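You operate a simulated robot arm through the tools that you are given. There is no shell and no other tool. Be economical: measure what you need, move in short steps, check, and stop when the job is done.

The job below is to be done with a simulated robot arm. You get a single attempt, and the scene is never put back.

Task
Cap the open port, tighten its white wing nut, shut the vent and open the inlet.
Fine: the inlet opens last; no drips; the other valves and nut stay.

It is judged by the outcome, as a careful person would: the job done as asked, and still so three seconds after it is handed in. It fails if anything else is knocked over, pushed out of place, dropped, spilled or broken. Lids that push on must go on centred and level and be pressed home; caps that screw on are set level and turned clockwise until they are tight.

Robot
A 6-joint arm with a two-finger parallel gripper, fixed in place. Base frame: the origin is at the foot of the arm, x ahead of it, y to its left, z up. Units: m, degrees, N and s.
With the tool pointing down near the work surface it reaches from about 0.34 to 0.76 m from the base axis. Its first joint turns from -66.0 to 66.0 degrees. Payload 2.45 kg.
The TCP is the grasp point between the finger pads, 0.024 m short of the fingertips. In the tool frame z runs along the fingers and y along their closing line. The gripper opens to 0.068 m. The fingers are 0.017 m wide and 0.01 m thick; the gripper's body (0.04 by 0.07 m) begins 0.041 m behind the TCP.
Orientation is that of the tool frame in the base frame, as a unit quaternion [x, y, z, w]. With the fingers straight down and closing along the base's y, the tool's x points along the base's -x, its y along +y and its z along -z.

Tools
- The arm moves only by the tool servo_tool. Its argument "moves" is a list of rows, each a list of 7 numbers: the shift along the tool's x, y, z in units of 20 mm (1.0 is 20 mm), then the turn, a rotation vector about the tool's x, y, z in units of 5 degrees (1.0 is 5 degrees), then the opening in per cent of the stroke, from 0 (shut) to 100 (fully open). In form: [[dx, dy, dz, wx, wy, wz, fingers], ...]. A call has 1 to 10 rows; each row shifts and turns the commanded pose from where the row before left it, along the tool's axes as they then stand. A call with a number of a shift or a turn outside -1 to 1 is refused whole. Rows are played at 5 a second. More than 0.05 m and 8.6 degrees between two rows, or a gripper value outside its range, and nothing of the call is played. A pose out of reach is approached as far as the arm can. The call stops where the force on the tool passes 40 N (or 10 N more than at its start, if that is more) or the arm is blocked; 0.2 s more then pass. Each finger travels about 0.108 m/s and halts on what it meets, pressing with about 27 N; the grip force reading is that of the motor and also rises with nothing between the fingers. The clock runs only during rows and for 0.2 s after the last one: add rows that do not move to give the fingers time. It gives the time, the measured TCP pose, the force on the tool (base axes), the opening and the grip force at its end, in the units of the frame above (readings bear some noise).
- Cameras (640 x 400 px; columns grow to the right, rows downward): "scene" is fixed at [0.1503, 0.4141, 1.4749]; the picture's right is [-0.84, -0.53, 0.00], its down [-0.29, 0.45, -0.85] and it looks along [0.45, -0.71, -0.53] (base axes); focal length 264 px, centre (320, 200). "wrist" rides on the gripper at [0.084, 0.011, -0.075] in the tool frame; the picture's right is [-0.13, 0.99, 0.00], its down [-0.60, -0.08, -0.79] and it looks along [-0.79, -0.10, 0.61] (tool axes); focal length 251 px, centre (320, 200). There is no depth. A picture from a camera that has moved, and an enlarged one, comes with that camera's place and axes in the base frame and with its lens. The place of the scene camera against the robot may be out by one fixed shift of up to 0.018 m in any direction.
- get_image(camera): a new picture of that camera. It takes no simulated time.
- zoom(camera, box): a new picture of the part [left, top, right, bottom] of that camera's present view, enlarged. It takes no simulated time.
- sign_off(): hands the job in; it is judged then, once.

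Work in short steps. Places have to be worked out from the pictures, the camera data and where the tool is seen: move nearer, look again, correct. Check each grasp and each placing, and mend what went wrong. You have 120 turns and 64 pictures in all, those below and enlarged ones among them. Open the gripper and draw the arm clear of the work before you hand the job in, unless the task says otherwise; then end with one line.

The tools are called after "Request:" as name(argument=value, ...) on one line, values as JSON. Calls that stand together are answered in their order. servo_tool: Moves the arm, as the interface text tells. Its arguments: {"type":"object","properties":{"moves":{"type":"array","items":{"type":"array","items":{"type":"number"}}}},"required":["moves"]} The other tools are called the same way: get_image (camera) takes a picture; zoom (camera, box) takes an enlarged picture of a part of a camera's view; sign_off () hands the job in.

At the start:

```text
time: 0.0
ee_pos: [0.43, 0.099, 1.2997]
ee_rot: [0.001, 1.0, 0.001, -0.001]
contact_force: [-0.1, 1.0, 0.3]
gripper_width: 0.0681
gripper_force: 0.2
```

scene: 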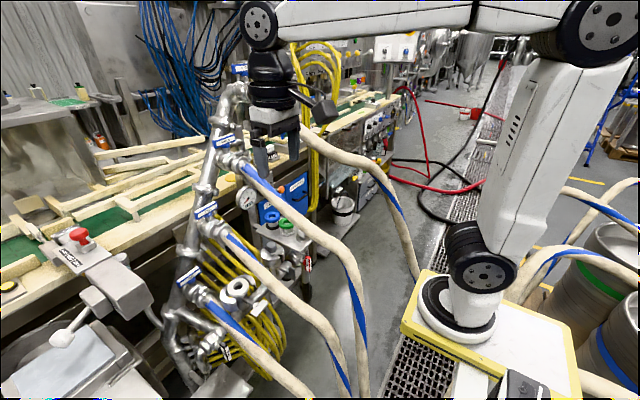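
wrist: 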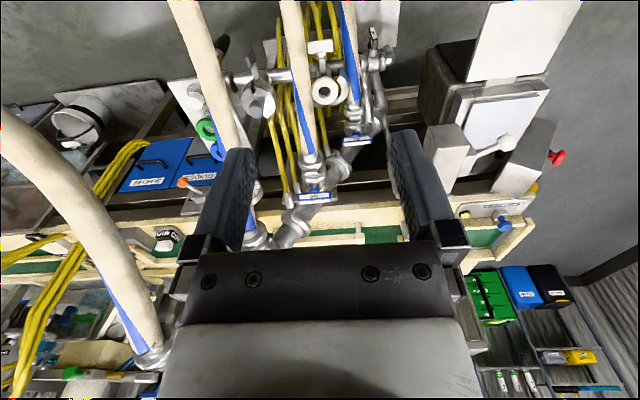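

The scene is cluttered, so I'll enlarge the manifold areas to identify ports, nuts and valves.

Request:
zoom(camera="scene", box=[150, 80, 350, 205])

Request:
zoom(camera="scene", box=[140, 190, 340, 315])

Request:
zoom(camera="scene", box=[140, 275, 340, 400])

Request:
zoom(camera="wrist", box=[160, 0, 420, 163])

```text
3.20 times, centred on (250, 142) of scene
camera zoom: at [0.1503, 0.4141, 1.4749], right [-0.84, -0.53, 0.0], down [-0.29, 0.45, -0.85], along [0.45, -0.71, -0.53], focal length 845 px, centre (544, 384)
```

zoom: 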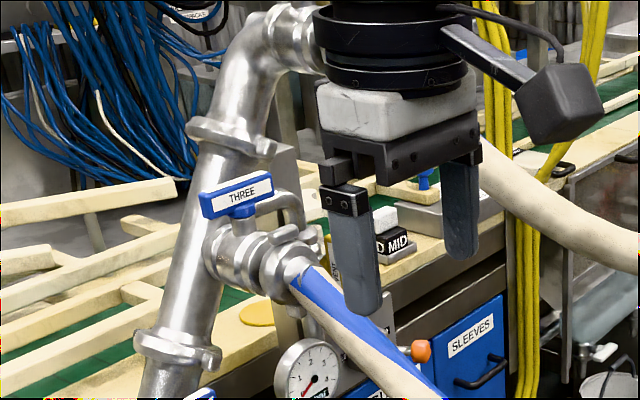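

```text
3.20 times, centred on (240, 252) of scene
camera zoom: at [0.1503, 0.4141, 1.4749], right [-0.84, -0.53, 0.0], down [-0.29, 0.45, -0.85], along [0.45, -0.71, -0.53], focal length 845 px, centre (576, 32)
```

zoom: 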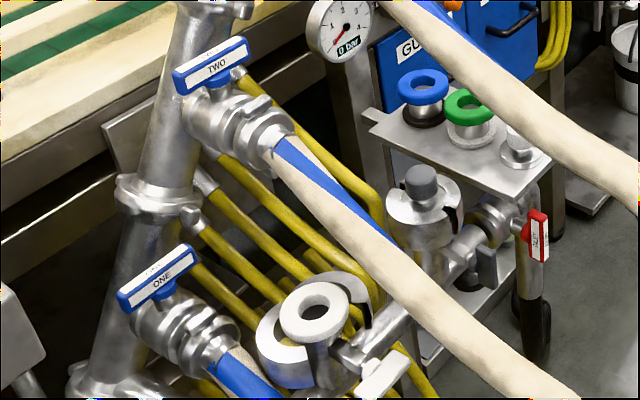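

```text
3.20 times, centred on (240, 338) of scene
camera zoom: at [0.1503, 0.4141, 1.4749], right [-0.84, -0.53, 0.0], down [-0.29, 0.45, -0.85], along [0.45, -0.71, -0.53], focal length 845 px, centre (576, -240)
```

zoom: 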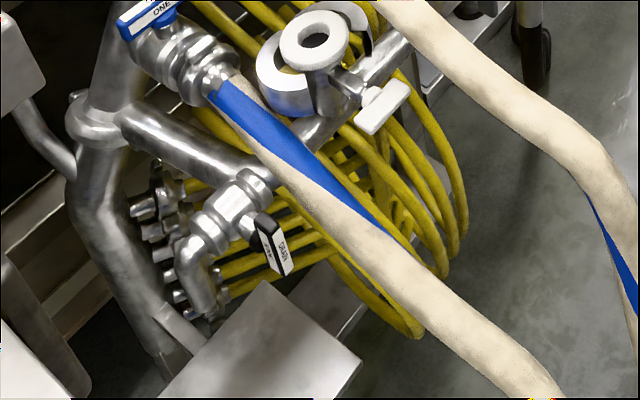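

```text
2.45 times, centred on (290, 82) of wrist
camera zoom: at [0.3463, 0.1098, 1.3745], right [0.13, 0.99, 0.0], down [0.6, -0.08, 0.79], along [0.79, -0.1, -0.61], focal length 617 px, centre (394, 491)
```

zoom: 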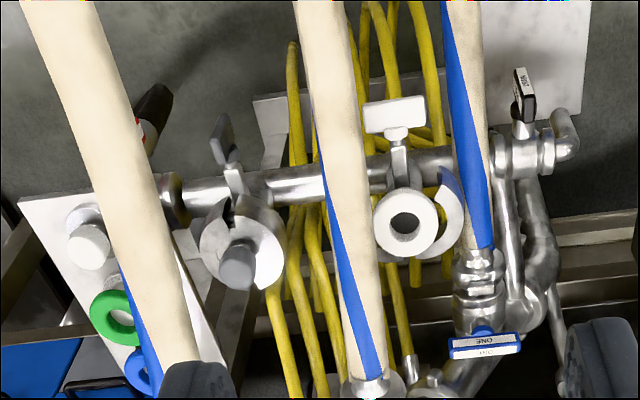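

I'll read the labels on the red and black valves and look at the caps with a tighter zoom.

Request:
zoom(camera="scene", box=[252, 205, 332, 255])

Request:
zoom(camera="scene", box=[205, 265, 285, 315])

Request:
zoom(camera="scene", box=[180, 320, 260, 370])

Request:
zoom(camera="wrist", box=[170, 20, 300, 101])

```text
8.00 times, centred on (292, 230) of scene
camera zoom: at [0.1503, 0.4141, 1.4749], right [-0.84, -0.53, 0.0], down [-0.29, 0.45, -0.85], along [0.45, -0.71, -0.53], focal length 2114 px, centre (544, -40)
```

zoom: 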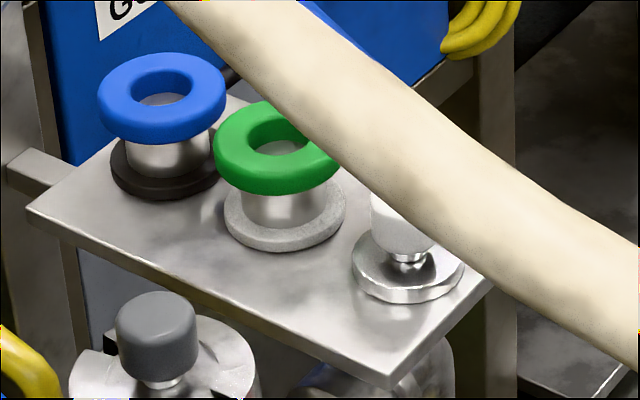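

```text
8.00 times, centred on (245, 290) of scene
camera zoom: at [0.1503, 0.4141, 1.4749], right [-0.84, -0.53, 0.0], down [-0.29, 0.45, -0.85], along [0.45, -0.71, -0.53], focal length 2114 px, centre (920, -520)
```

zoom: 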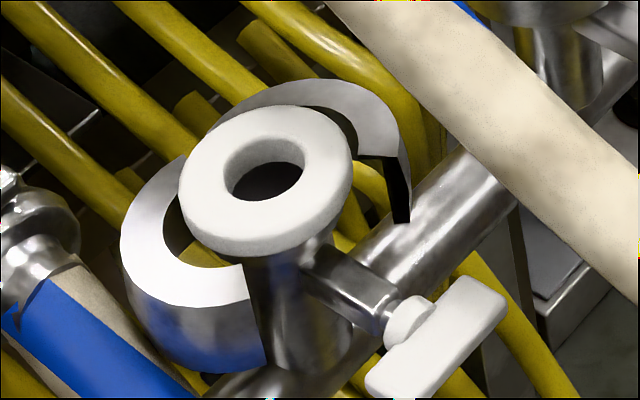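

```text
8.00 times, centred on (220, 345) of scene
camera zoom: at [0.1503, 0.4141, 1.4749], right [-0.84, -0.53, 0.0], down [-0.29, 0.45, -0.85], along [0.45, -0.71, -0.53], focal length 2114 px, centre (1120, -960)
```

zoom: 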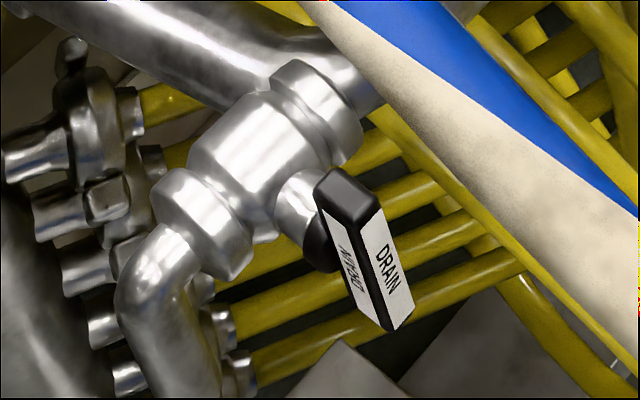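

```text
4.92 times, centred on (235, 60) of wrist
camera zoom: at [0.3463, 0.1098, 1.3745], right [0.13, 0.99, 0.0], down [0.6, -0.08, 0.79], along [0.79, -0.1, -0.61], focal length 1238 px, centre (738, 887)
```

zoom: 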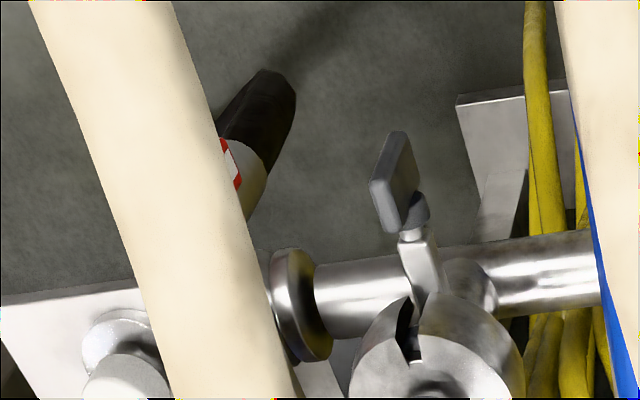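

The blank cap looks like the steel disc with a white knob. I'll read the red valve label and search for other valves on the bench sides.

Request:
zoom(camera="scene", box=[280, 245, 328, 275])

Request:
zoom(camera="scene", box=[0, 215, 200, 340])

Request:
zoom(camera="wrist", box=[400, 130, 600, 255])

Request:
zoom(camera="scene", box=[320, 90, 420, 152])

```text
13.33 times, centred on (304, 260) of scene
camera zoom: at [0.1503, 0.4141, 1.4749], right [-0.84, -0.53, 0.0], down [-0.29, 0.45, -0.85], along [0.45, -0.71, -0.53], focal length 3522 px, centre (533, -600)
```

zoom: 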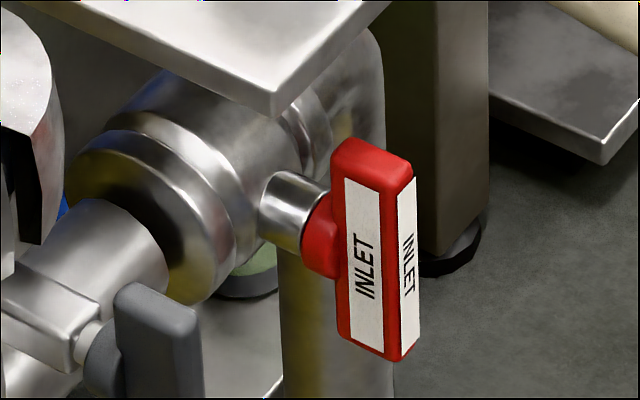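

```text
3.20 times, centred on (100, 278) of scene
camera zoom: at [0.1503, 0.4141, 1.4749], right [-0.84, -0.53, 0.0], down [-0.29, 0.45, -0.85], along [0.45, -0.71, -0.53], focal length 845 px, centre (1024, -48)
```

zoom: 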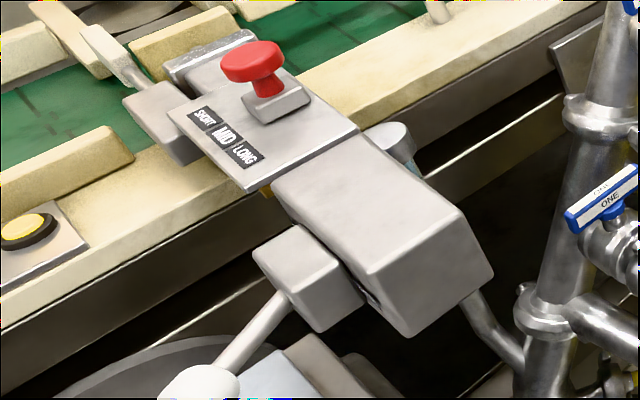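

```text
3.20 times, centred on (500, 192) of wrist
camera zoom: at [0.3463, 0.1098, 1.3745], right [0.13, 0.99, 0.0], down [0.6, -0.08, 0.79], along [0.79, -0.1, -0.61], focal length 805 px, centre (-256, 224)
```

zoom: 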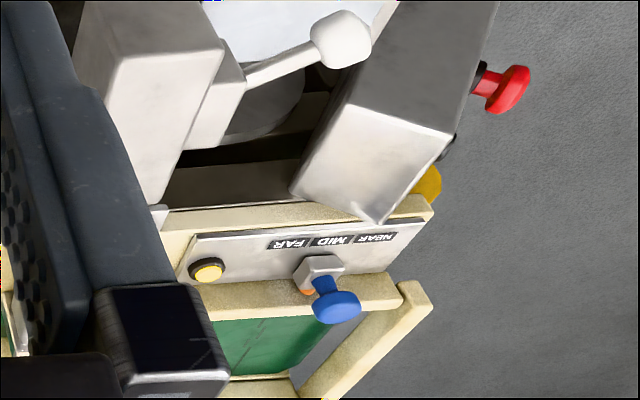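

```text
6.40 times, centred on (370, 121) of scene
camera zoom: at [0.1503, 0.4141, 1.4749], right [-0.84, -0.53, 0.0], down [-0.29, 0.45, -0.85], along [0.45, -0.71, -0.53], focal length 1691 px, centre (0, 706)
```

zoom: 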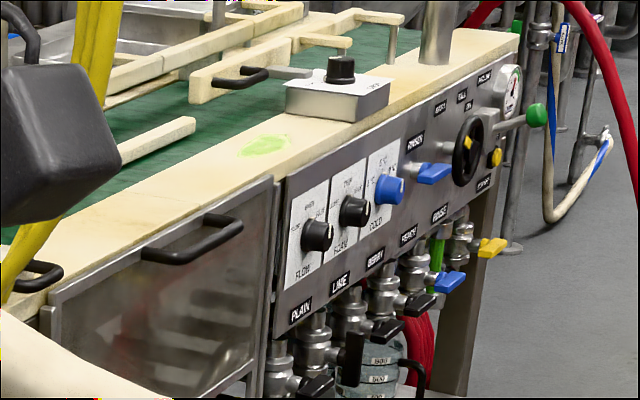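

INLET is the red lever; the vent isn't seen yet. I move the wrist camera to the right (y≈-0.04) and somewhat lower, staying above the hoses, to look for it and triangulate.

Request:
servo_tool(moves=[[0, -1, 0.5, 0, 0, 0, 100], [0, -1, 0.5, 0, 0, 0, 100], [0, -1, 0.5, 0, 0, 0, 100], [0, -1, 0.5, 0, 0, 0, 100], [0, -1, 0.5, 0, 0, 0, 100], [0, -1, 0.5, 0, 0, 0, 100], [0, -1, 0.5, 0, 0, 0, 100]])

Request:
get_image(camera="wrist")

Request:
get_image(camera="scene")

```text
time: 1.6
ee_pos: [0.4298, -0.0405, 1.2275]
ee_rot: [0.001, 1.0, 0.0, 0.0]
contact_force: [0.4, -0.1, 1.1]
gripper_width: 0.0681
gripper_force: 0.0
```

```text
49 pictures are left
camera wrist: at [0.3451, -0.0294, 1.3034], right [0.13, 0.99, 0.0], down [0.6, -0.08, 0.79], along [0.79, -0.1, -0.61], focal length 251 px, centre (320, 200)
```

wrist: 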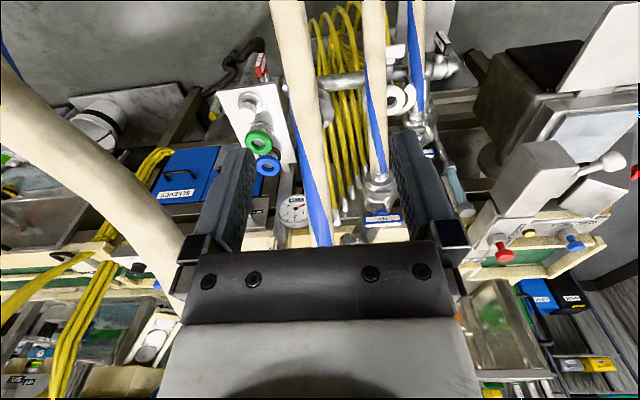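

```text
48 pictures are left
```

scene: 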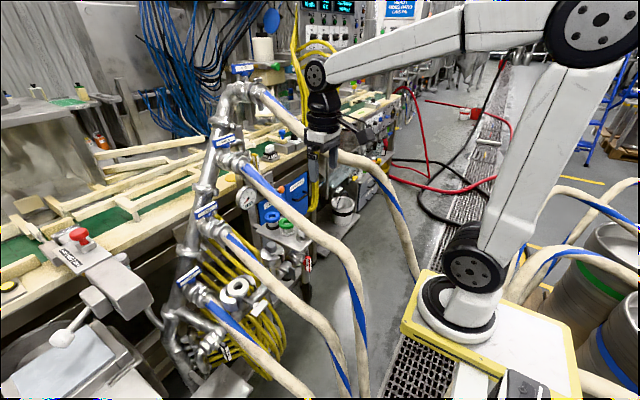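

I zoom in on the top of the manifold in the scene and on the lower run in the new wrist view.

Request:
zoom(camera="scene", box=[205, 50, 301, 110])

Request:
zoom(camera="wrist", box=[200, 20, 360, 120])

Request:
zoom(camera="wrist", box=[350, 0, 510, 100])

```text
6.67 times, centred on (253, 80) of scene
camera zoom: at [0.1503, 0.4141, 1.4749], right [-0.84, -0.53, 0.0], down [-0.29, 0.45, -0.85], along [0.45, -0.71, -0.53], focal length 1761 px, centre (767, 1000)
```

zoom: 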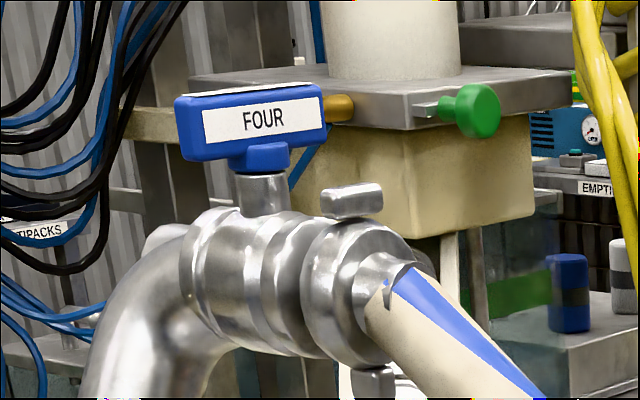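

```text
4.00 times, centred on (280, 70) of wrist
camera zoom: at [0.3451, -0.0294, 1.3034], right [0.13, 0.99, 0.0], down [0.6, -0.08, 0.79], along [0.79, -0.1, -0.61], focal length 1006 px, centre (480, 720)
```

zoom: 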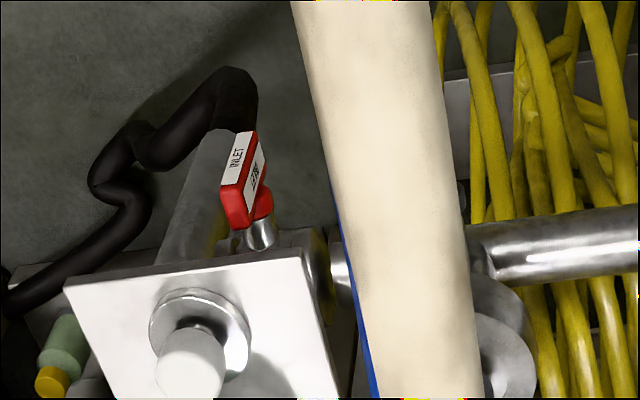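

```text
4.00 times, centred on (430, 50) of wrist
camera zoom: at [0.3451, -0.0294, 1.3034], right [0.13, 0.99, 0.0], down [0.6, -0.08, 0.79], along [0.79, -0.1, -0.61], focal length 1006 px, centre (-120, 800)
```

zoom: 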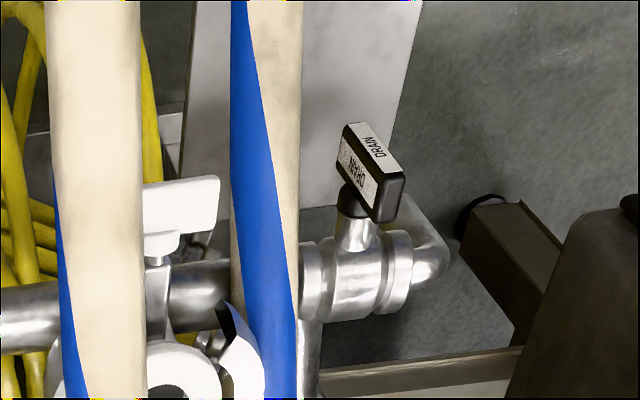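

No vent yet; the orange knob next to the gauge is a candidate, so I zoom there.

Request:
zoom(camera="scene", box=[228, 165, 308, 215])

Request:
zoom(camera="wrist", box=[230, 120, 390, 250])

```text
8.00 times, centred on (268, 190) of scene
camera zoom: at [0.1503, 0.4141, 1.4749], right [-0.84, -0.53, 0.0], down [-0.29, 0.45, -0.85], along [0.45, -0.71, -0.53], focal length 2114 px, centre (736, 280)
```

zoom: 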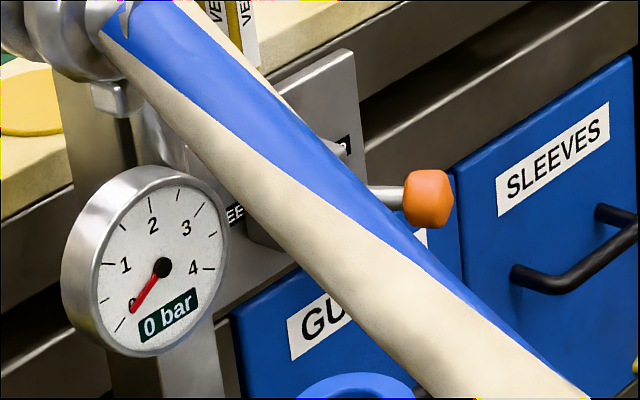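

```text
3.08 times, centred on (310, 185) of wrist
camera zoom: at [0.3451, -0.0294, 1.3034], right [0.13, 0.99, 0.0], down [0.6, -0.08, 0.79], along [0.79, -0.1, -0.61], focal length 774 px, centre (351, 246)
```

zoom: 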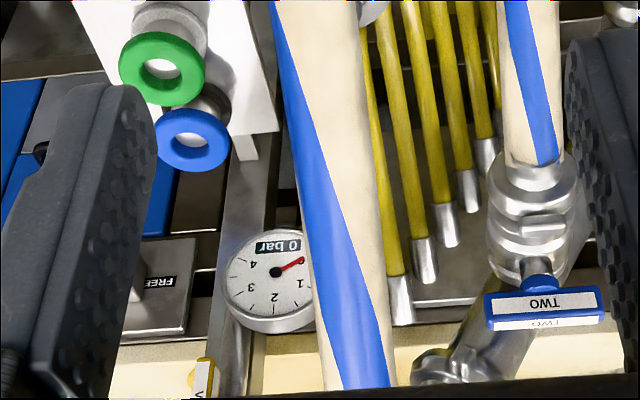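

A yellow lever labelled "VE…" stands above the gauge post – that's the vent. Zooming there.

Request:
zoom(camera="scene", box=[236, 138, 284, 168])

Request:
servo_tool(moves=[[0.5, 0, -1, 0, -1, 0, 100], [0.5, 0, -1, 0, -1, 0, 100], [0.5, 0, -1, 0, -1, 0, 100], [0.5, 0, -1, 0, -1, 0, 100]])

Request:
get_image(camera="wrist")

```text
13.33 times, centred on (260, 153) of scene
camera zoom: at [0.1503, 0.4141, 1.4749], right [-0.84, -0.53, 0.0], down [-0.29, 0.45, -0.85], along [0.45, -0.71, -0.53], focal length 3522 px, centre (1120, 827)
```

zoom: 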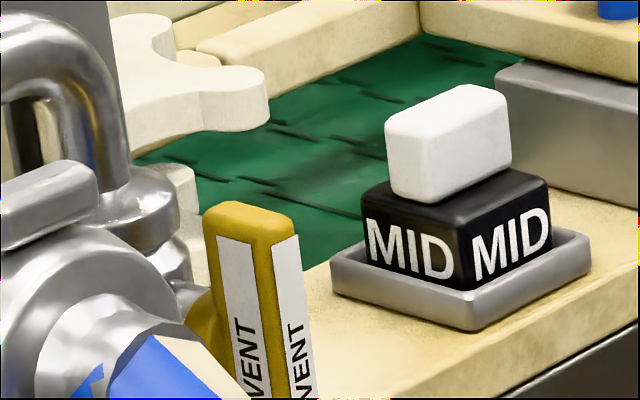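

```text
time: 2.6
ee_pos: [0.4397, -0.0519, 1.3006]
ee_rot: [0.001, 0.985, 0.001, 0.172]
contact_force: [-0.3, 0.2, 0.5]
gripper_width: 0.0682
gripper_force: 0.2
out of reach, approached as far as the arm can: row 2, 3, 4
```

```text
41 pictures are left
camera wrist: at [0.3355, -0.0408, 1.343], right [0.12, 0.99, 0.05], down [0.3, -0.08, 0.95], along [0.95, -0.1, -0.31], focal length 251 px, centre (320, 200)
```

wrist: 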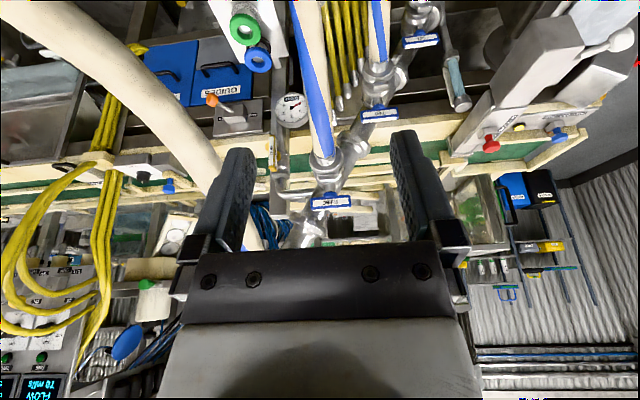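

The vent now shows at about (273,150) in the wrist picture; zoom on it to see its pipe and lever attitude.

Request:
zoom(camera="wrist", box=[240, 80, 368, 220])

```text
2.86 times, centred on (304, 150) of wrist
camera zoom: at [0.3355, -0.0408, 1.343], right [0.12, 0.99, 0.05], down [0.3, -0.08, 0.95], along [0.95, -0.1, -0.31], focal length 718 px, centre (366, 343)
```

zoom: 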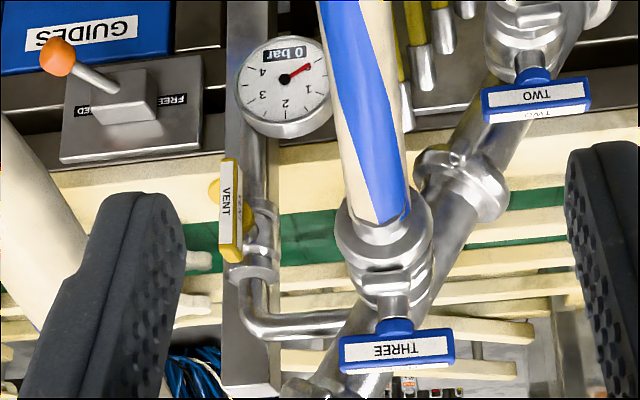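

Vent: yellow lever around (0.80,-0.18,1.09), lever parallel to its vertical pipe (open). Cap knob triangulates to about (0.632,-0.218,0.83), port ring to (0.64,0.084,0.84), hoses at y≈0.04 (TWO), -0.07 (THREE), -0.32 (FOUR). I move over the cap between hoses THREE and FOUR with a 10° backward lean, which I'll need to clear hose TWO at the port.

Request:
servo_tool(moves=[[0, -1, 0, 0, 1, 0, 100], [0, -1, 0, 0, 1, 0, 100], [-0.4, -1, 0.8, 0, 0, 0, 100], [-0.4, -1, 0.8, 0, 0, 0, 100], [-0.4, -1, 0.8, 0, 0, 0, 100], [-0.4, -1, 0.8, 0, 0, 0, 100], [-0.4, -1, 0.8, 0, 0, 0, 100], [-0.4, -1, 0.8, 0, 0, 0, 100], [-0.4, -0.3, 0.9, 0, 0, 0, 100], [-0.4, 0, 0.9, 0, 0, 0, 100]])

Request:
get_image(camera="wrist")

```text
time: 4.8
ee_pos: [0.5262, -0.2188, 1.1823]
ee_rot: [0.001, 0.996, 0.0, 0.088]
contact_force: [0.6, 0.7, 0.0]
gripper_width: 0.068
gripper_force: 0.0
```

```text
39 pictures are left
camera wrist: at [0.4299, -0.2072, 1.2416], right [0.13, 0.99, 0.02], down [0.46, -0.08, 0.89], along [0.88, -0.1, -0.46], focal length 251 px, centre (320, 200)
```

wrist: 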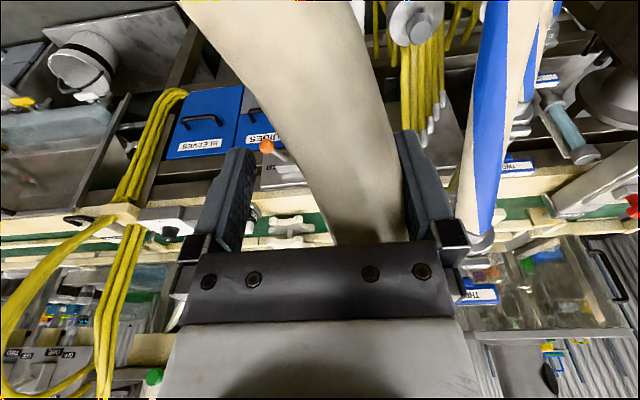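

Hose FOUR appears right in front of the fingers, unlike my estimate. I check with the scene camera.

Request:
get_image(camera="scene")

```text
38 pictures are left
```

scene: 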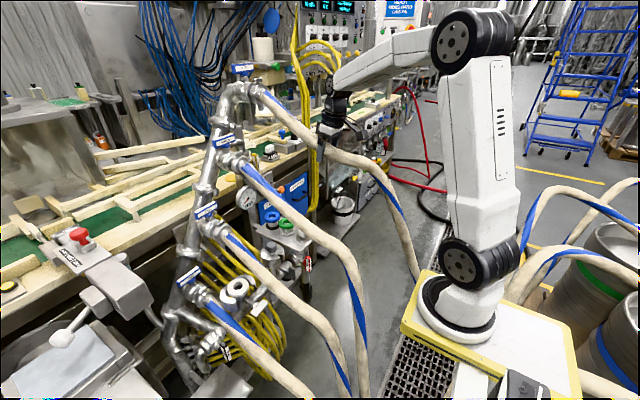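

Confirmed: hose FOUR is near y≈-0.19 between the fingers, hoses are spaced 0.11 apart. I back straight out, then yaw so the camera side faces -y and I can lean away from hose FOUR when picking the cap.

Request:
servo_tool(moves=[[0, 0, -1, 0, 0, 0, 100], [0, 0, -1, 0, 0, 0, 100], [0, 0, -1, 0, 0, 0, 100], [0, 0, -1, 0, 0, 0, 100], [0, -1, -1, 0, 0, 0, 100], [0, -1, 0, 0, 1, 0, 100], [0, -1, 0, 0, 1, 0, 100], [0, -1, 0, 0, 0, -1, 100], [0, 0, 0, 0, 0, -1, 100], [0, 0, 0, 0, 0, -1, 100]])

Request:
servo_tool(moves=[[0, 0, 0, 0, 0, -1, 100], [0, 0, 0, 0, 0, -1, 100], [0, 0, 0, 0, 0, -1, 100], [0, 0, 0, 0, 0, -1, 100], [0, 0, 0, 0, 0, -1, 100], [0, 0, 0, 0, 0, -1, 100], [0, 0, 0, 0, 0, -1, 100], [0, 0, 0, 0, 0, -1, 100], [0, 0, 0, 0, 0, -1, 100], [0, 0, 0, 0, 0, -1, 100]])

Request:
servo_tool(moves=[[0, 0, 0, 0, 0, -1, 100], [0, 0, 0, 0, 0, -1, 100], [0, 0, 0, 0, 0, -1, 100], [0, 0, 0, 0, 0, -1, 100], [0, 0, 0, 0, 0, -1, 100]])

```text
time: 7.0
ee_pos: [0.5089, -0.2992, 1.2829]
ee_rot: [-0.13, 0.991, 0.0, 0.0]
contact_force: [0.4, 0.4, -0.2]
gripper_width: 0.0679
gripper_force: 0.1
```

```text
time: 9.2
ee_pos: [0.5091, -0.2977, 1.2805]
ee_rot: [-0.537, 0.843, 0.001, -0.001]
contact_force: [0.3, 1.4, -0.6]
gripper_width: 0.0679
gripper_force: 0.0
```

```text
time: 10.4
ee_pos: [0.5081, -0.2975, 1.2809]
ee_rot: [0.708, -0.707, -0.001, 0.001]
contact_force: [0.2, -0.1, 0.1]
gripper_width: 0.068
gripper_force: 0.1
```

Tool x now points along -y. I go to x≈0.63, keep y≈-0.30 and go down to z≈1.09, leaning 10°, then look.

Request:
servo_tool(moves=[[0, -1, 1, 0, 0, 0, 100], [0, -1, 1, 0, 0, 0, 100], [0, -1, 1, 0, 0, 0, 100], [0, -1, 1, 0, 0, 0, 100], [0, -1, 1, 0, 0, 0, 100], [0, -1, 1, 0, 0, 0, 100], [0, -0.2, 1, 0, -1, 0, 100], [0, 0, 1, 0, -1, 0, 100], [0, 0, 1, 0, 0, 0, 100]])

Request:
get_image(camera="wrist")

```text
time: 12.4
ee_pos: [0.6326, -0.2916, 1.1007]
ee_rot: [-0.704, 0.704, 0.062, 0.062]
contact_force: [0.8, -0.5, -0.3]
gripper_width: 0.0678
gripper_force: 0.0
```

```text
37 pictures are left
camera wrist: at [0.6211, -0.388, 1.1608], right [-0.99, 0.13, 0.02], down [0.08, 0.46, 0.89], along [0.1, 0.88, -0.46], focal length 251 px, centre (320, 200)
```

wrist: 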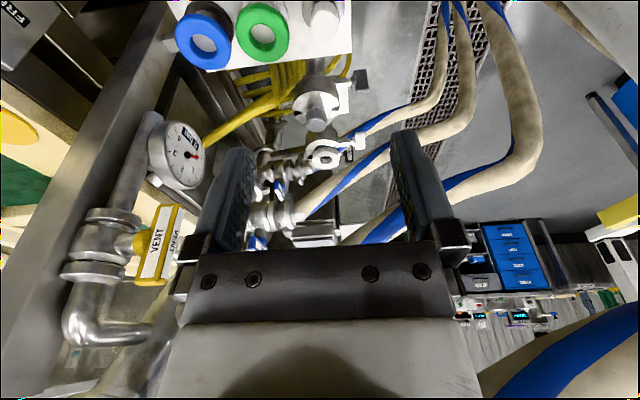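

The view shows cap knob near (0.631,-0.225), vent at (0.798,-0.184,1.088). I descend along the tool axis toward the cap.

Request:
servo_tool(moves=[[0, 0, 1, 0, 0, 0, 100], [0, 0, 1, 0, 0, 0, 100], [0, 0, 1, 0, 0, 0, 100], [0, 0, 1, 0, 0, 0, 100], [0, 0, 1, 0, 0, 0, 100], [-0.3, 0, 1, 0, 0, 0, 90], [-0.3, 0, 1, 0, 0, 0, 80], [-0.3, 0, 1, 0, 0, 0, 70]])

Request:
get_image(camera="wrist")

```text
time: 14.2
ee_pos: [0.633, -0.2459, 0.9466]
ee_rot: [-0.703, 0.705, 0.062, 0.062]
contact_force: [0.2, -1.2, 0.6]
gripper_width: 0.0477
gripper_force: 0.1
```

```text
36 pictures are left
camera wrist: at [0.6218, -0.3422, 1.0061], right [-0.99, 0.13, 0.02], down [0.08, 0.46, 0.89], along [0.1, 0.88, -0.46], focal length 251 px, centre (320, 200)
```

wrist: 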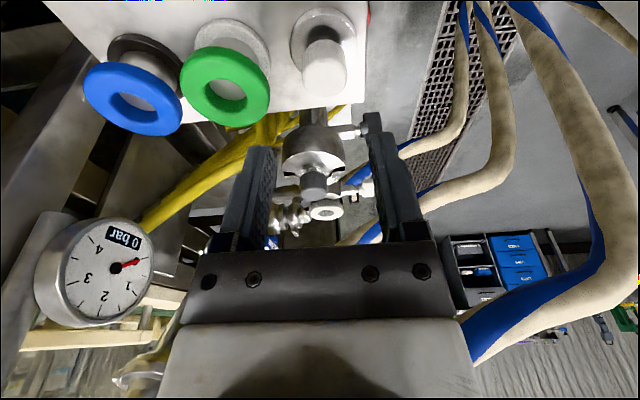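

Knob axis refined to (0.630,-0.2265), knob from z≈0.815 to 0.852. I descend to grip it at z≈0.842.

Request:
servo_tool(moves=[[0, 0.15, 1, 0, 0, 0, 66], [0, 0, 1, 0, 0, 0, 66], [-0.05, 0, 1, 0, 0, 0, 66], [0, 0, 1, 0, 0, 0, 66], [0, 0, 0.7, 0, 0, 0, 66], [0, 0, 0.6, 0, 0, 0, 66]])

Request:
get_image(camera="wrist")

```text
time: 15.6
ee_pos: [0.6301, -0.2282, 0.8435]
ee_rot: [-0.704, 0.705, 0.061, 0.061]
contact_force: [1.2, 0.3, 0.1]
gripper_width: 0.0452
gripper_force: 0.1
```

```text
35 pictures are left
camera wrist: at [0.619, -0.3231, 0.9019], right [-0.99, 0.13, 0.02], down [0.08, 0.46, 0.89], along [0.1, 0.88, -0.46], focal length 251 px, centre (320, 200)
```

wrist: 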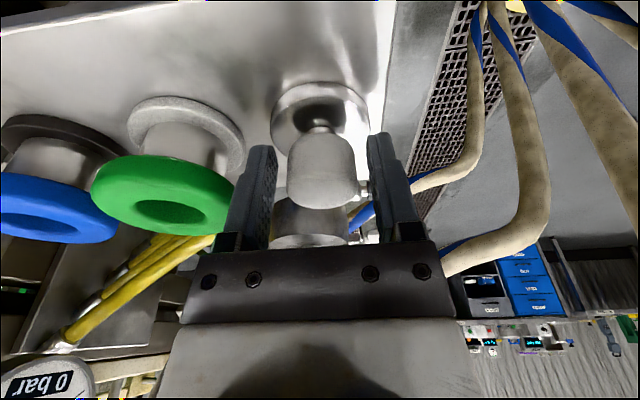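

Knob sits centred between the pads. Closing the grip.

Request:
servo_tool(moves=[[0, 0, 0, 0, 0, 0, 40], [0, 0, 0, 0, 0, 0, 20], [0, 0, 0, 0, 0, 0, 20]])

Request:
servo_tool(moves=[[0.174, 0, -0.985, 0, 0, 0, 20], [0.174, 0, -0.985, 0, 0, 0, 20]])

Request:
get_image(camera="wrist")

```text
time: 16.4
ee_pos: [0.6289, -0.2271, 0.8425]
ee_rot: [-0.704, 0.704, 0.062, 0.061]
contact_force: [1.0, 0.0, 0.1]
gripper_width: 0.0332
gripper_force: 27.0
```

```text
time: 17.0
ee_pos: [0.6297, -0.242, 0.8794]
ee_rot: [-0.704, 0.705, 0.062, 0.062]
contact_force: [-0.1, 0.3, 0.0]
gripper_width: 0.0125
gripper_force: 0.0
```

```text
34 pictures are left
camera wrist: at [0.6187, -0.3373, 0.939], right [-0.99, 0.13, 0.02], down [0.08, 0.46, 0.89], along [0.1, 0.88, -0.46], focal length 251 px, centre (320, 200)
```

wrist: 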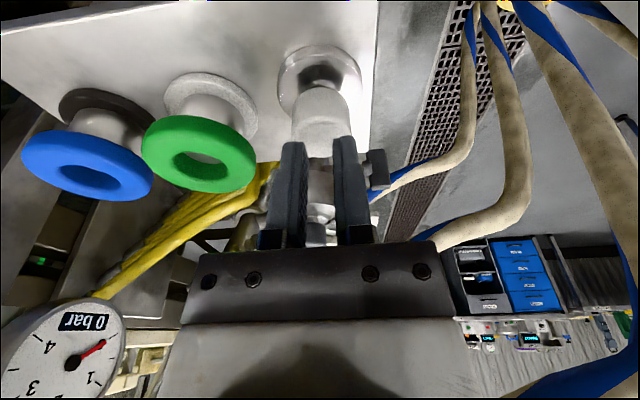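

My lift had the wrong sideways sign (it moved -y 14 mm) and the cap slid out; it still stands upright on the shelf at about (0.628,-0.241). I reopen, descend vertically deeper and look before gripping.

Request:
servo_tool(moves=[[0, 0, 0, 0, 0, 0, 66], [0, 0, 0, 0, 0, 0, 66], [0, 0.05, 0, 0, 0, 0, 66], [0.12, 0, 0.7, 0, 0, 0, 66], [0.12, 0, 0.7, 0, 0, 0, 66], [0.12, 0, 0.7, 0, 0, 0, 66]])

Request:
zoom(camera="wrist", box=[200, 60, 456, 220])

```text
time: 18.4
ee_pos: [0.6265, -0.2411, 0.8378]
ee_rot: [-0.704, 0.705, 0.063, 0.062]
contact_force: [-0.2, 0.7, -0.6]
gripper_width: 0.0448
gripper_force: 0.0
```

```text
2.50 times, centred on (328, 140) of wrist
camera zoom: at [0.6162, -0.3368, 0.8961], right [-0.99, 0.13, 0.02], down [0.08, 0.46, 0.89], along [0.1, 0.88, -0.46], focal length 629 px, centre (300, 350)
```

zoom: 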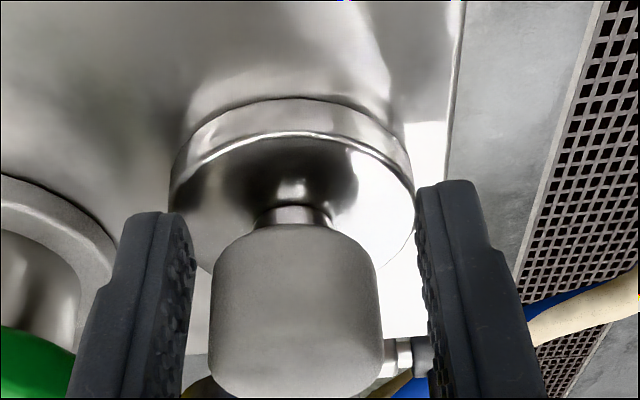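

Good overlap with the knob. Close fully with hold rows, then lift slowly straight up a little.

Request:
servo_tool(moves=[[0, 0, 0, 0, 0, 0, 30], [0, 0, 0, 0, 0, 0, 0], [0, 0, 0, 0, 0, 0, 0], [0, 0, 0, 0, 0, 0, 0], [-0.04, 0, -0.2, 0, 0, 0, 0], [-0.04, 0, -0.2, 0, 0, 0, 0], [0, 0, 0, 0, 0, 0, 0]])

Request:
zoom(camera="wrist", box=[200, 60, 456, 220])

```text
time: 20.0
ee_pos: [0.6291, -0.2402, 0.8466]
ee_rot: [-0.704, 0.705, 0.062, 0.062]
contact_force: [0.4, -0.7, -1.3]
gripper_width: 0.0327
gripper_force: 26.7
```

```text
2.50 times, centred on (328, 140) of wrist
camera zoom: at [0.6171, -0.3362, 0.9053], right [-0.99, 0.13, 0.02], down [0.08, 0.46, 0.89], along [0.1, 0.88, -0.46], focal length 629 px, centre (300, 350)
```

zoom: 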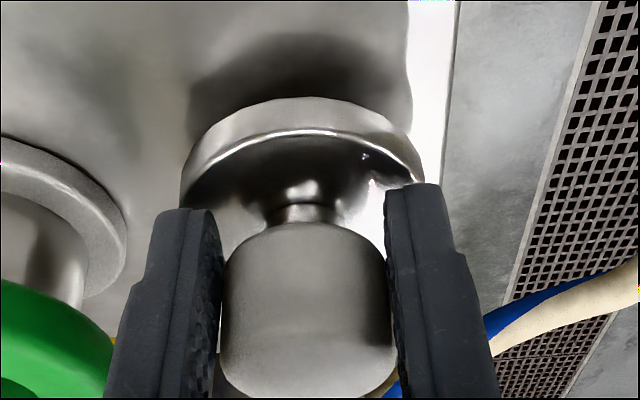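

Cap is held and lifted level. I now raise it along the lean away from hose FOUR, to z≈1.28.

Request:
servo_tool(moves=[[0, 0, -0.4, 0, 0, 0, 0], [0, 0, -0.6, 0, 0, 0, 0], [0, 0, -0.8, 0, 0, 0, 0], [0, 0, -0.8, 0, 0, 0, 0], [0, 0, -0.8, 0, 0, 0, 0], [0, 0, -0.8, 0, 0, 0, 0], [0, 0, -0.8, 0, 0, 0, 0], [0, 0, -0.8, 0, 0, 0, 0], [0, 0, -0.8, 0, 0, 0, 0], [0, 0, -0.8, 0, 0, 0, 0]])

Request:
servo_tool(moves=[[0, 0, -0.8, 0, 0, 0, 0], [0, 0.2, -0.8, 0, 0, 0, 0], [0, 0.4, -0.8, 0, 0, 0, 0], [0, 0.6, -0.8, 0, 0, 0, 0], [0, 0.8, -0.8, 0, 0, 0, 0], [0, 0.8, -0.8, 0, 0, 0, 0], [0, 0.8, -0.8, 0, 0, 0, 0], [0, 0.8, -0.8, 0, 0, 0, 0], [0, 0.8, -0.8, 0, 0, 0, 0], [0, 0.4, -0.8, 0, 0, 0, 0]])

Request:
servo_tool(moves=[[0, 0, -0.8, 0, 0, 0, 0], [0, 0, -0.8, 0, 0, 0, 0], [0, 0, -0.8, 0, 0, 0, 0], [0, 0, -0.8, 0, 0, 0, 0], [0, 0, -0.6, 0, 0, 0, 0], [0, 0, -0.3, 0, 0, 0, 0]])

Request:
get_image(camera="wrist")

```text
time: 22.2
ee_pos: [0.6289, -0.2666, 0.9901]
ee_rot: [-0.704, 0.705, 0.061, 0.061]
contact_force: [-0.2, 0.3, -1.5]
gripper_width: 0.0326
gripper_force: 27.5
```

```text
time: 24.4
ee_pos: [0.5153, -0.2937, 1.1484]
ee_rot: [-0.704, 0.704, 0.063, 0.062]
contact_force: [0.1, 0.5, -1.3]
gripper_width: 0.0325
gripper_force: 27.2
```

```text
time: 25.8
ee_pos: [0.5162, -0.3095, 1.2311]
ee_rot: [-0.704, 0.705, 0.062, 0.061]
contact_force: [0.0, -0.7, -1.8]
gripper_width: 0.0327
gripper_force: 27.1
```

```text
31 pictures are left
camera wrist: at [0.5053, -0.4045, 1.2899], right [-0.99, 0.13, 0.02], down [0.08, 0.46, 0.89], along [0.1, 0.88, -0.46], focal length 251 px, centre (320, 200)
```

wrist: 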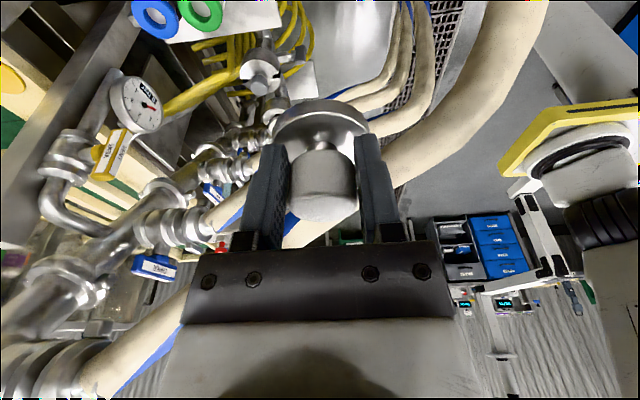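

Cap still firmly held. I raise to ≈1.30 and start the yaw about the vertical back toward neutral.

Request:
servo_tool(moves=[[-0.14, 0, -0.8, 0, 0, 0, 0], [-0.14, 0, -0.8, 0, 0, 0, 0], [-0.14, 0, -0.8, 0, 0, 0, 0], [-0.14, 0, -0.8, 0, 0, 0, 0], [0, 0, 0, 0.174, 0, 0.98, 0], [0, 0, 0, 0.174, 0, 0.98, 0], [0, 0, 0, 0.174, 0, 0.98, 0], [0, 0, 0, 0.174, 0, 0.98, 0], [0, 0, 0, 0.174, 0, 0.98, 0], [0, 0, 0, 0.174, 0, 0.98, 0]])

Request:
servo_tool(moves=[[0, 0, 0, 0.174, 0, 0.98, 0], [0, 0, 0, 0.174, 0, 0.98, 0], [0, 0, 0, 0.174, 0, 0.98, 0], [0, 0, 0, 0.174, 0, 0.98, 0], [0, 0, 0, 0.174, 0, 0.98, 0], [0, 0, 0, 0.174, 0, 0.98, 0], [0, 0, 0, 0.174, 0, 0.98, 0], [0, 0, 0, 0.174, 0, 0.98, 0], [0, 0, 0, 0.174, 0, 0.98, 0], [0, 0, 0, 0.174, 0, 0.98, 0]])

```text
time: 28.0
ee_pos: [0.5171, -0.3082, 1.2956]
ee_rot: [-0.497, 0.863, 0.044, 0.076]
contact_force: [0.5, -0.3, -1.9]
gripper_width: 0.0325
gripper_force: 27.3
```

```text
time: 30.2
ee_pos: [0.5164, -0.3094, 1.2952]
ee_rot: [-0.089, 0.992, 0.008, 0.087]
contact_force: [0.2, -0.1, -2.7]
gripper_width: 0.0325
gripper_force: 26.8
```

Now two more yaw steps to neutral, then translate over the hoses toward y≈0.09.

Request:
servo_tool(moves=[[0, 0.4, 0, 0.174, 0, 0.98, 0], [0, 0.7, 0, 0.174, 0, 0.98, 0], [0, 1, 0, 0, 0, 0, 0], [0, 1, 0, 0, 0, 0, 0], [0, 1, 0, 0, 0, 0, 0], [0, 1, 0, 0, 0, 0, 0], [0, 1, 0, 0, 0, 0, 0], [0, 1, 0, 0, 0, 0, 0], [0, 1, 0, 0, 0, 0, 0], [0, 1, 0, 0, 0, 0, 0]])

Request:
servo_tool(moves=[[0, 1, 0, 0, 0, 0, 0], [0, 1, 0, 0, 0, 0, 0], [0, 1, 0, 0, 0, 0, 0], [0, 1, 0, 0, 0, 0, 0], [0, 1, 0, 0, 0, 0, 0], [0, 1, 0, 0, 0, 0, 0], [0, 1, 0, 0, 0, 0, 0], [0, 1, 0, 0, 0, 0, 0], [0, 1, 0, 0, 0, 0, 0], [0, 0.6, 0, 0, 0, 0, 0]])

Request:
servo_tool(moves=[[0, 0, 0, 0.174, 0, 0.98, 0], [0, 0, 0, 0.174, 0, 0.98, 0], [0, 0, 0, 0.174, 0, 0.98, 0], [0, 0, 0, 0.174, 0, 0.98, 0], [0, 0, 0, 0.174, 0, 0.98, 0], [0, 0, 0, 0.174, 0, 0.98, 0], [0, 0, 0, 0.174, 0, 0.98, 0], [0, 0, 0, 0.174, 0, 0.98, 0], [0, 0, 0, 0.174, 0, 0.98, 0], [0, 0, 0, 0, 0, 0, 0]])

Request:
servo_tool(moves=[[0, 0, 0, 0.174, 0, 0.98, 0], [0, 0, 0, 0.174, 0, 0.98, 0], [0, 0, 0, 0.174, 0, 0.98, 0], [0, 0, 0, 0.174, 0, 0.98, 0], [0, 0, 0, 0.174, 0, 0.98, 0], [0, 0, 0, 0.174, 0, 0.98, 0], [0, 0, 0, 0.174, 0, 0.98, 0], [0, 0, 0, 0.174, 0, 0.98, 0], [0, 0, 0, 0.174, 0, 0.98, 0], [0, 0, 0, 0, 0, 0, 0]])

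Request:
get_image(camera="wrist")

```text
time: 32.4
ee_pos: [0.5122, -0.1284, 1.2941]
ee_rot: [-0.004, 0.996, 0.0, 0.088]
contact_force: [0.3, 0.6, -1.9]
gripper_width: 0.0324
gripper_force: 27.1
```

```text
time: 34.6
ee_pos: [0.5117, 0.0642, 1.2951]
ee_rot: [-0.003, 0.996, -0.002, 0.088]
contact_force: [-0.2, -0.3, -2.7]
gripper_width: 0.0323
gripper_force: 26.7
```

```text
time: 36.8
ee_pos: [0.5111, 0.0656, 1.2942]
ee_rot: [0.377, 0.922, -0.034, 0.081]
contact_force: [0.1, 0.2, -2.3]
gripper_width: 0.0324
gripper_force: 26.9
```

```text
time: 39.0
ee_pos: [0.5121, 0.0647, 1.2935]
ee_rot: [0.7, 0.708, -0.062, 0.062]
contact_force: [0.0, -0.5, -2.5]
gripper_width: 0.0323
gripper_force: 27.2
```

```text
30 pictures are left
camera wrist: at [0.5208, 0.1607, 1.3534], right [0.99, -0.12, 0.02], down [-0.07, -0.46, 0.89], along [-0.09, -0.88, -0.46], focal length 251 px, centre (320, 200)
```

wrist: 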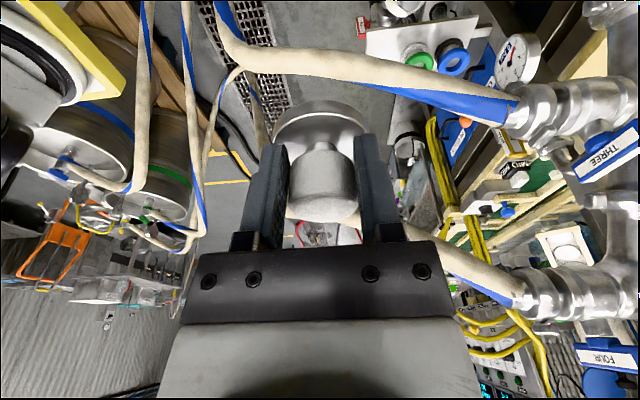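

Yaw done. I move above and to the +y side of the port (0.645,0.15,1.10) to view it.

Request:
servo_tool(moves=[[0.59, 0.66, 0.5, 0, 0, 0, 0], [0.59, 0.66, 0.7, 0, 0, 0, 0], [0.59, 0.66, 0.9, 0, 0, 0, 0], [0.59, 0.66, 0.95, 0, 0, 0, 0], [0.59, 0.66, 0.95, 0, 0, 0, 0], [0.59, 0.66, 0.95, 0, 0, 0, 0], [0.59, 0.66, 0.95, 0, 0, 0, 0], [0.59, 0.66, 0.95, 0, 0, 0, 0], [0.59, 0.66, 0.95, 0, 0, 0, 0], [0.59, 0.66, 0.95, 0, 0, 0, 0]])

Request:
get_image(camera="wrist")

```text
time: 41.2
ee_pos: [0.643, 0.1528, 1.0996]
ee_rot: [0.699, 0.71, -0.062, 0.063]
contact_force: [1.1, -0.4, -1.7]
gripper_width: 0.0323
gripper_force: 27.0
```

```text
29 pictures are left
camera wrist: at [0.652, 0.2484, 1.1589], right [0.99, -0.11, 0.02], down [-0.07, -0.46, 0.89], along [-0.09, -0.88, -0.46], focal length 251 px, centre (320, 200)
```

wrist: 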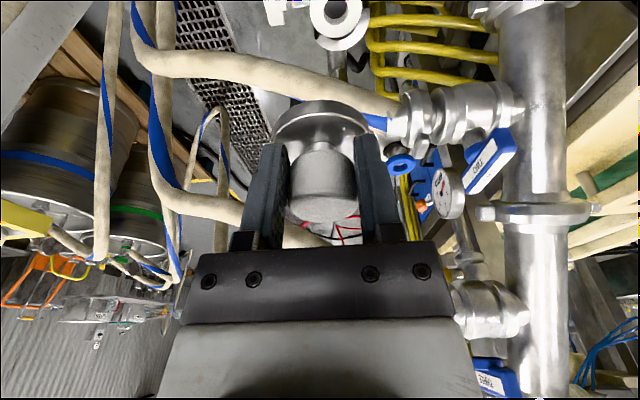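

Port ring seen; estimate (0.66,0.08,0.83). Descending closer with small corrections.

Request:
servo_tool(moves=[[-0.1, 0.15, 0.9, 0, 0, 0, 0], [-0.1, 0.15, 0.9, 0, 0, 0, 0], [-0.1, 0.15, 0.9, 0, 0, 0, 0], [-0.1, 0.15, 0.9, 0, 0, 0, 0], [-0.1, 0.15, 0.9, 0, 0, 0, 0], [-0.1, 0.0, 0.7, 0, 0, 0, 0]])

Request:
get_image(camera="wrist")

```text
time: 42.6
ee_pos: [0.657, 0.1231, 0.9995]
ee_rot: [0.699, 0.709, -0.064, 0.062]
contact_force: [0.3, 0.4, -1.8]
gripper_width: 0.0324
gripper_force: 26.8
```

```text
28 pictures are left
camera wrist: at [0.6667, 0.2188, 1.0594], right [0.99, -0.11, 0.02], down [-0.07, -0.46, 0.89], along [-0.09, -0.88, -0.46], focal length 251 px, centre (320, 200)
```

wrist: 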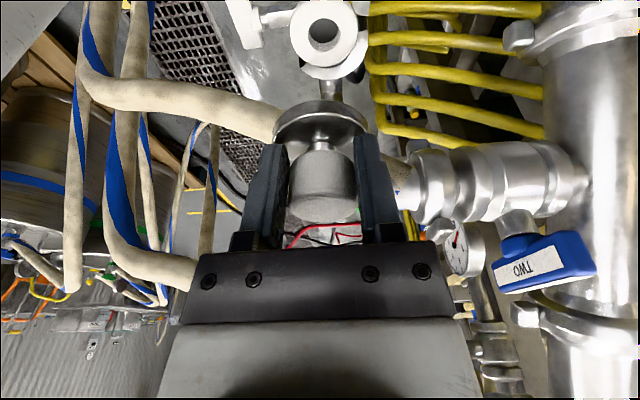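

Ring centre now estimated (0.659,0.082,0.812). I zoom to see where the cap disc sits relative to the fingers and ring.

Request:
zoom(camera="wrist", box=[224, 0, 416, 230])

Request:
zoom(camera="scene", box=[180, 200, 300, 310])

```text
1.74 times, centred on (320, 115) of wrist
camera zoom: at [0.6667, 0.2188, 1.0594], right [0.99, -0.11, 0.02], down [-0.07, -0.46, 0.89], along [-0.09, -0.88, -0.46], focal length 437 px, centre (320, 348)
```

zoom: 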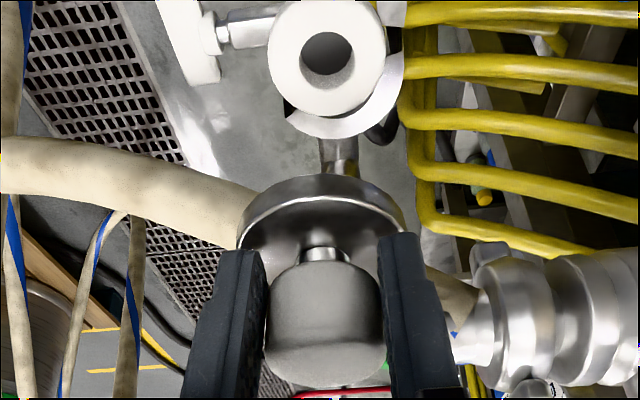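

```text
3.64 times, centred on (240, 255) of scene
camera zoom: at [0.1504, 0.4141, 1.4748], right [-0.84, -0.53, 0.0], down [-0.29, 0.45, -0.85], along [0.45, -0.71, -0.53], focal length 961 px, centre (611, 0)
```

zoom: 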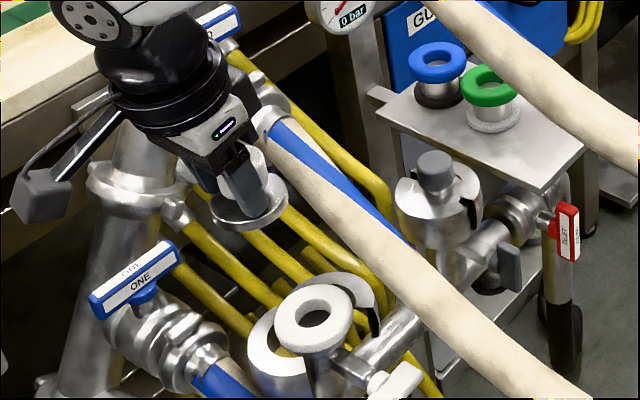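

The cap axis appears ~8 mm off the TCP toward -y (consistent across views), so I aim TCP y≈0.090 for the port. Descend to z≈0.90 and recheck from both cameras.

Request:
servo_tool(moves=[[-0.1, 0.05, 1, 0, 0, 0, 0], [-0.1, 0.05, 1, 0, 0, 0, 0], [-0.1, 0, 1, 0, 0, 0, 0], [-0.1, 0, 1, 0, 0, 0, 0], [-0.1, 0, 0.9, 0, 0, 0, 0], [0, 0, 0, 0, 0, 0, 0]])

Request:
zoom(camera="wrist", box=[224, 0, 416, 230])

Request:
zoom(camera="scene", box=[200, 250, 280, 300])

```text
time: 44.0
ee_pos: [0.6598, 0.0943, 0.9048]
ee_rot: [0.7, 0.709, -0.062, 0.062]
contact_force: [1.1, 0.3, -2.4]
gripper_width: 0.0325
gripper_force: 27.2
```

```text
1.74 times, centred on (320, 115) of wrist
camera zoom: at [0.6694, 0.1905, 0.9639], right [0.99, -0.11, 0.02], down [-0.07, -0.46, 0.89], along [-0.09, -0.88, -0.46], focal length 437 px, centre (320, 348)
```

zoom: 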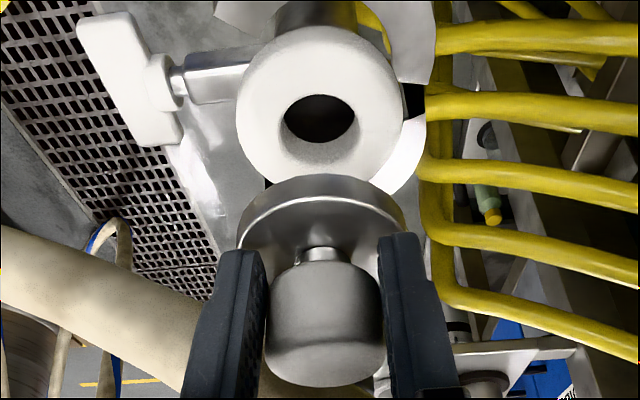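

```text
8.00 times, centred on (240, 275) of scene
camera zoom: at [0.1504, 0.4141, 1.4748], right [-0.84, -0.53, 0.0], down [-0.29, 0.45, -0.85], along [0.45, -0.71, -0.53], focal length 2114 px, centre (960, -400)
```

zoom: 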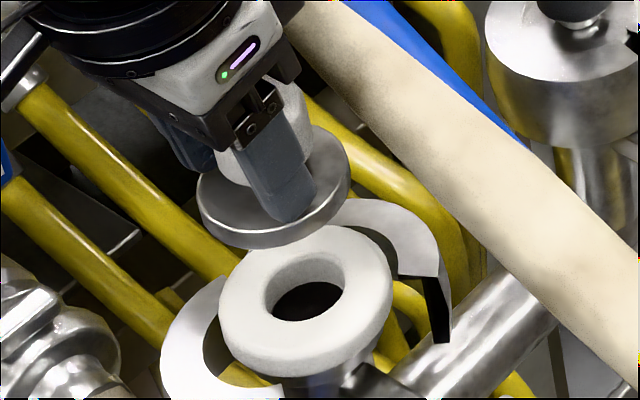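

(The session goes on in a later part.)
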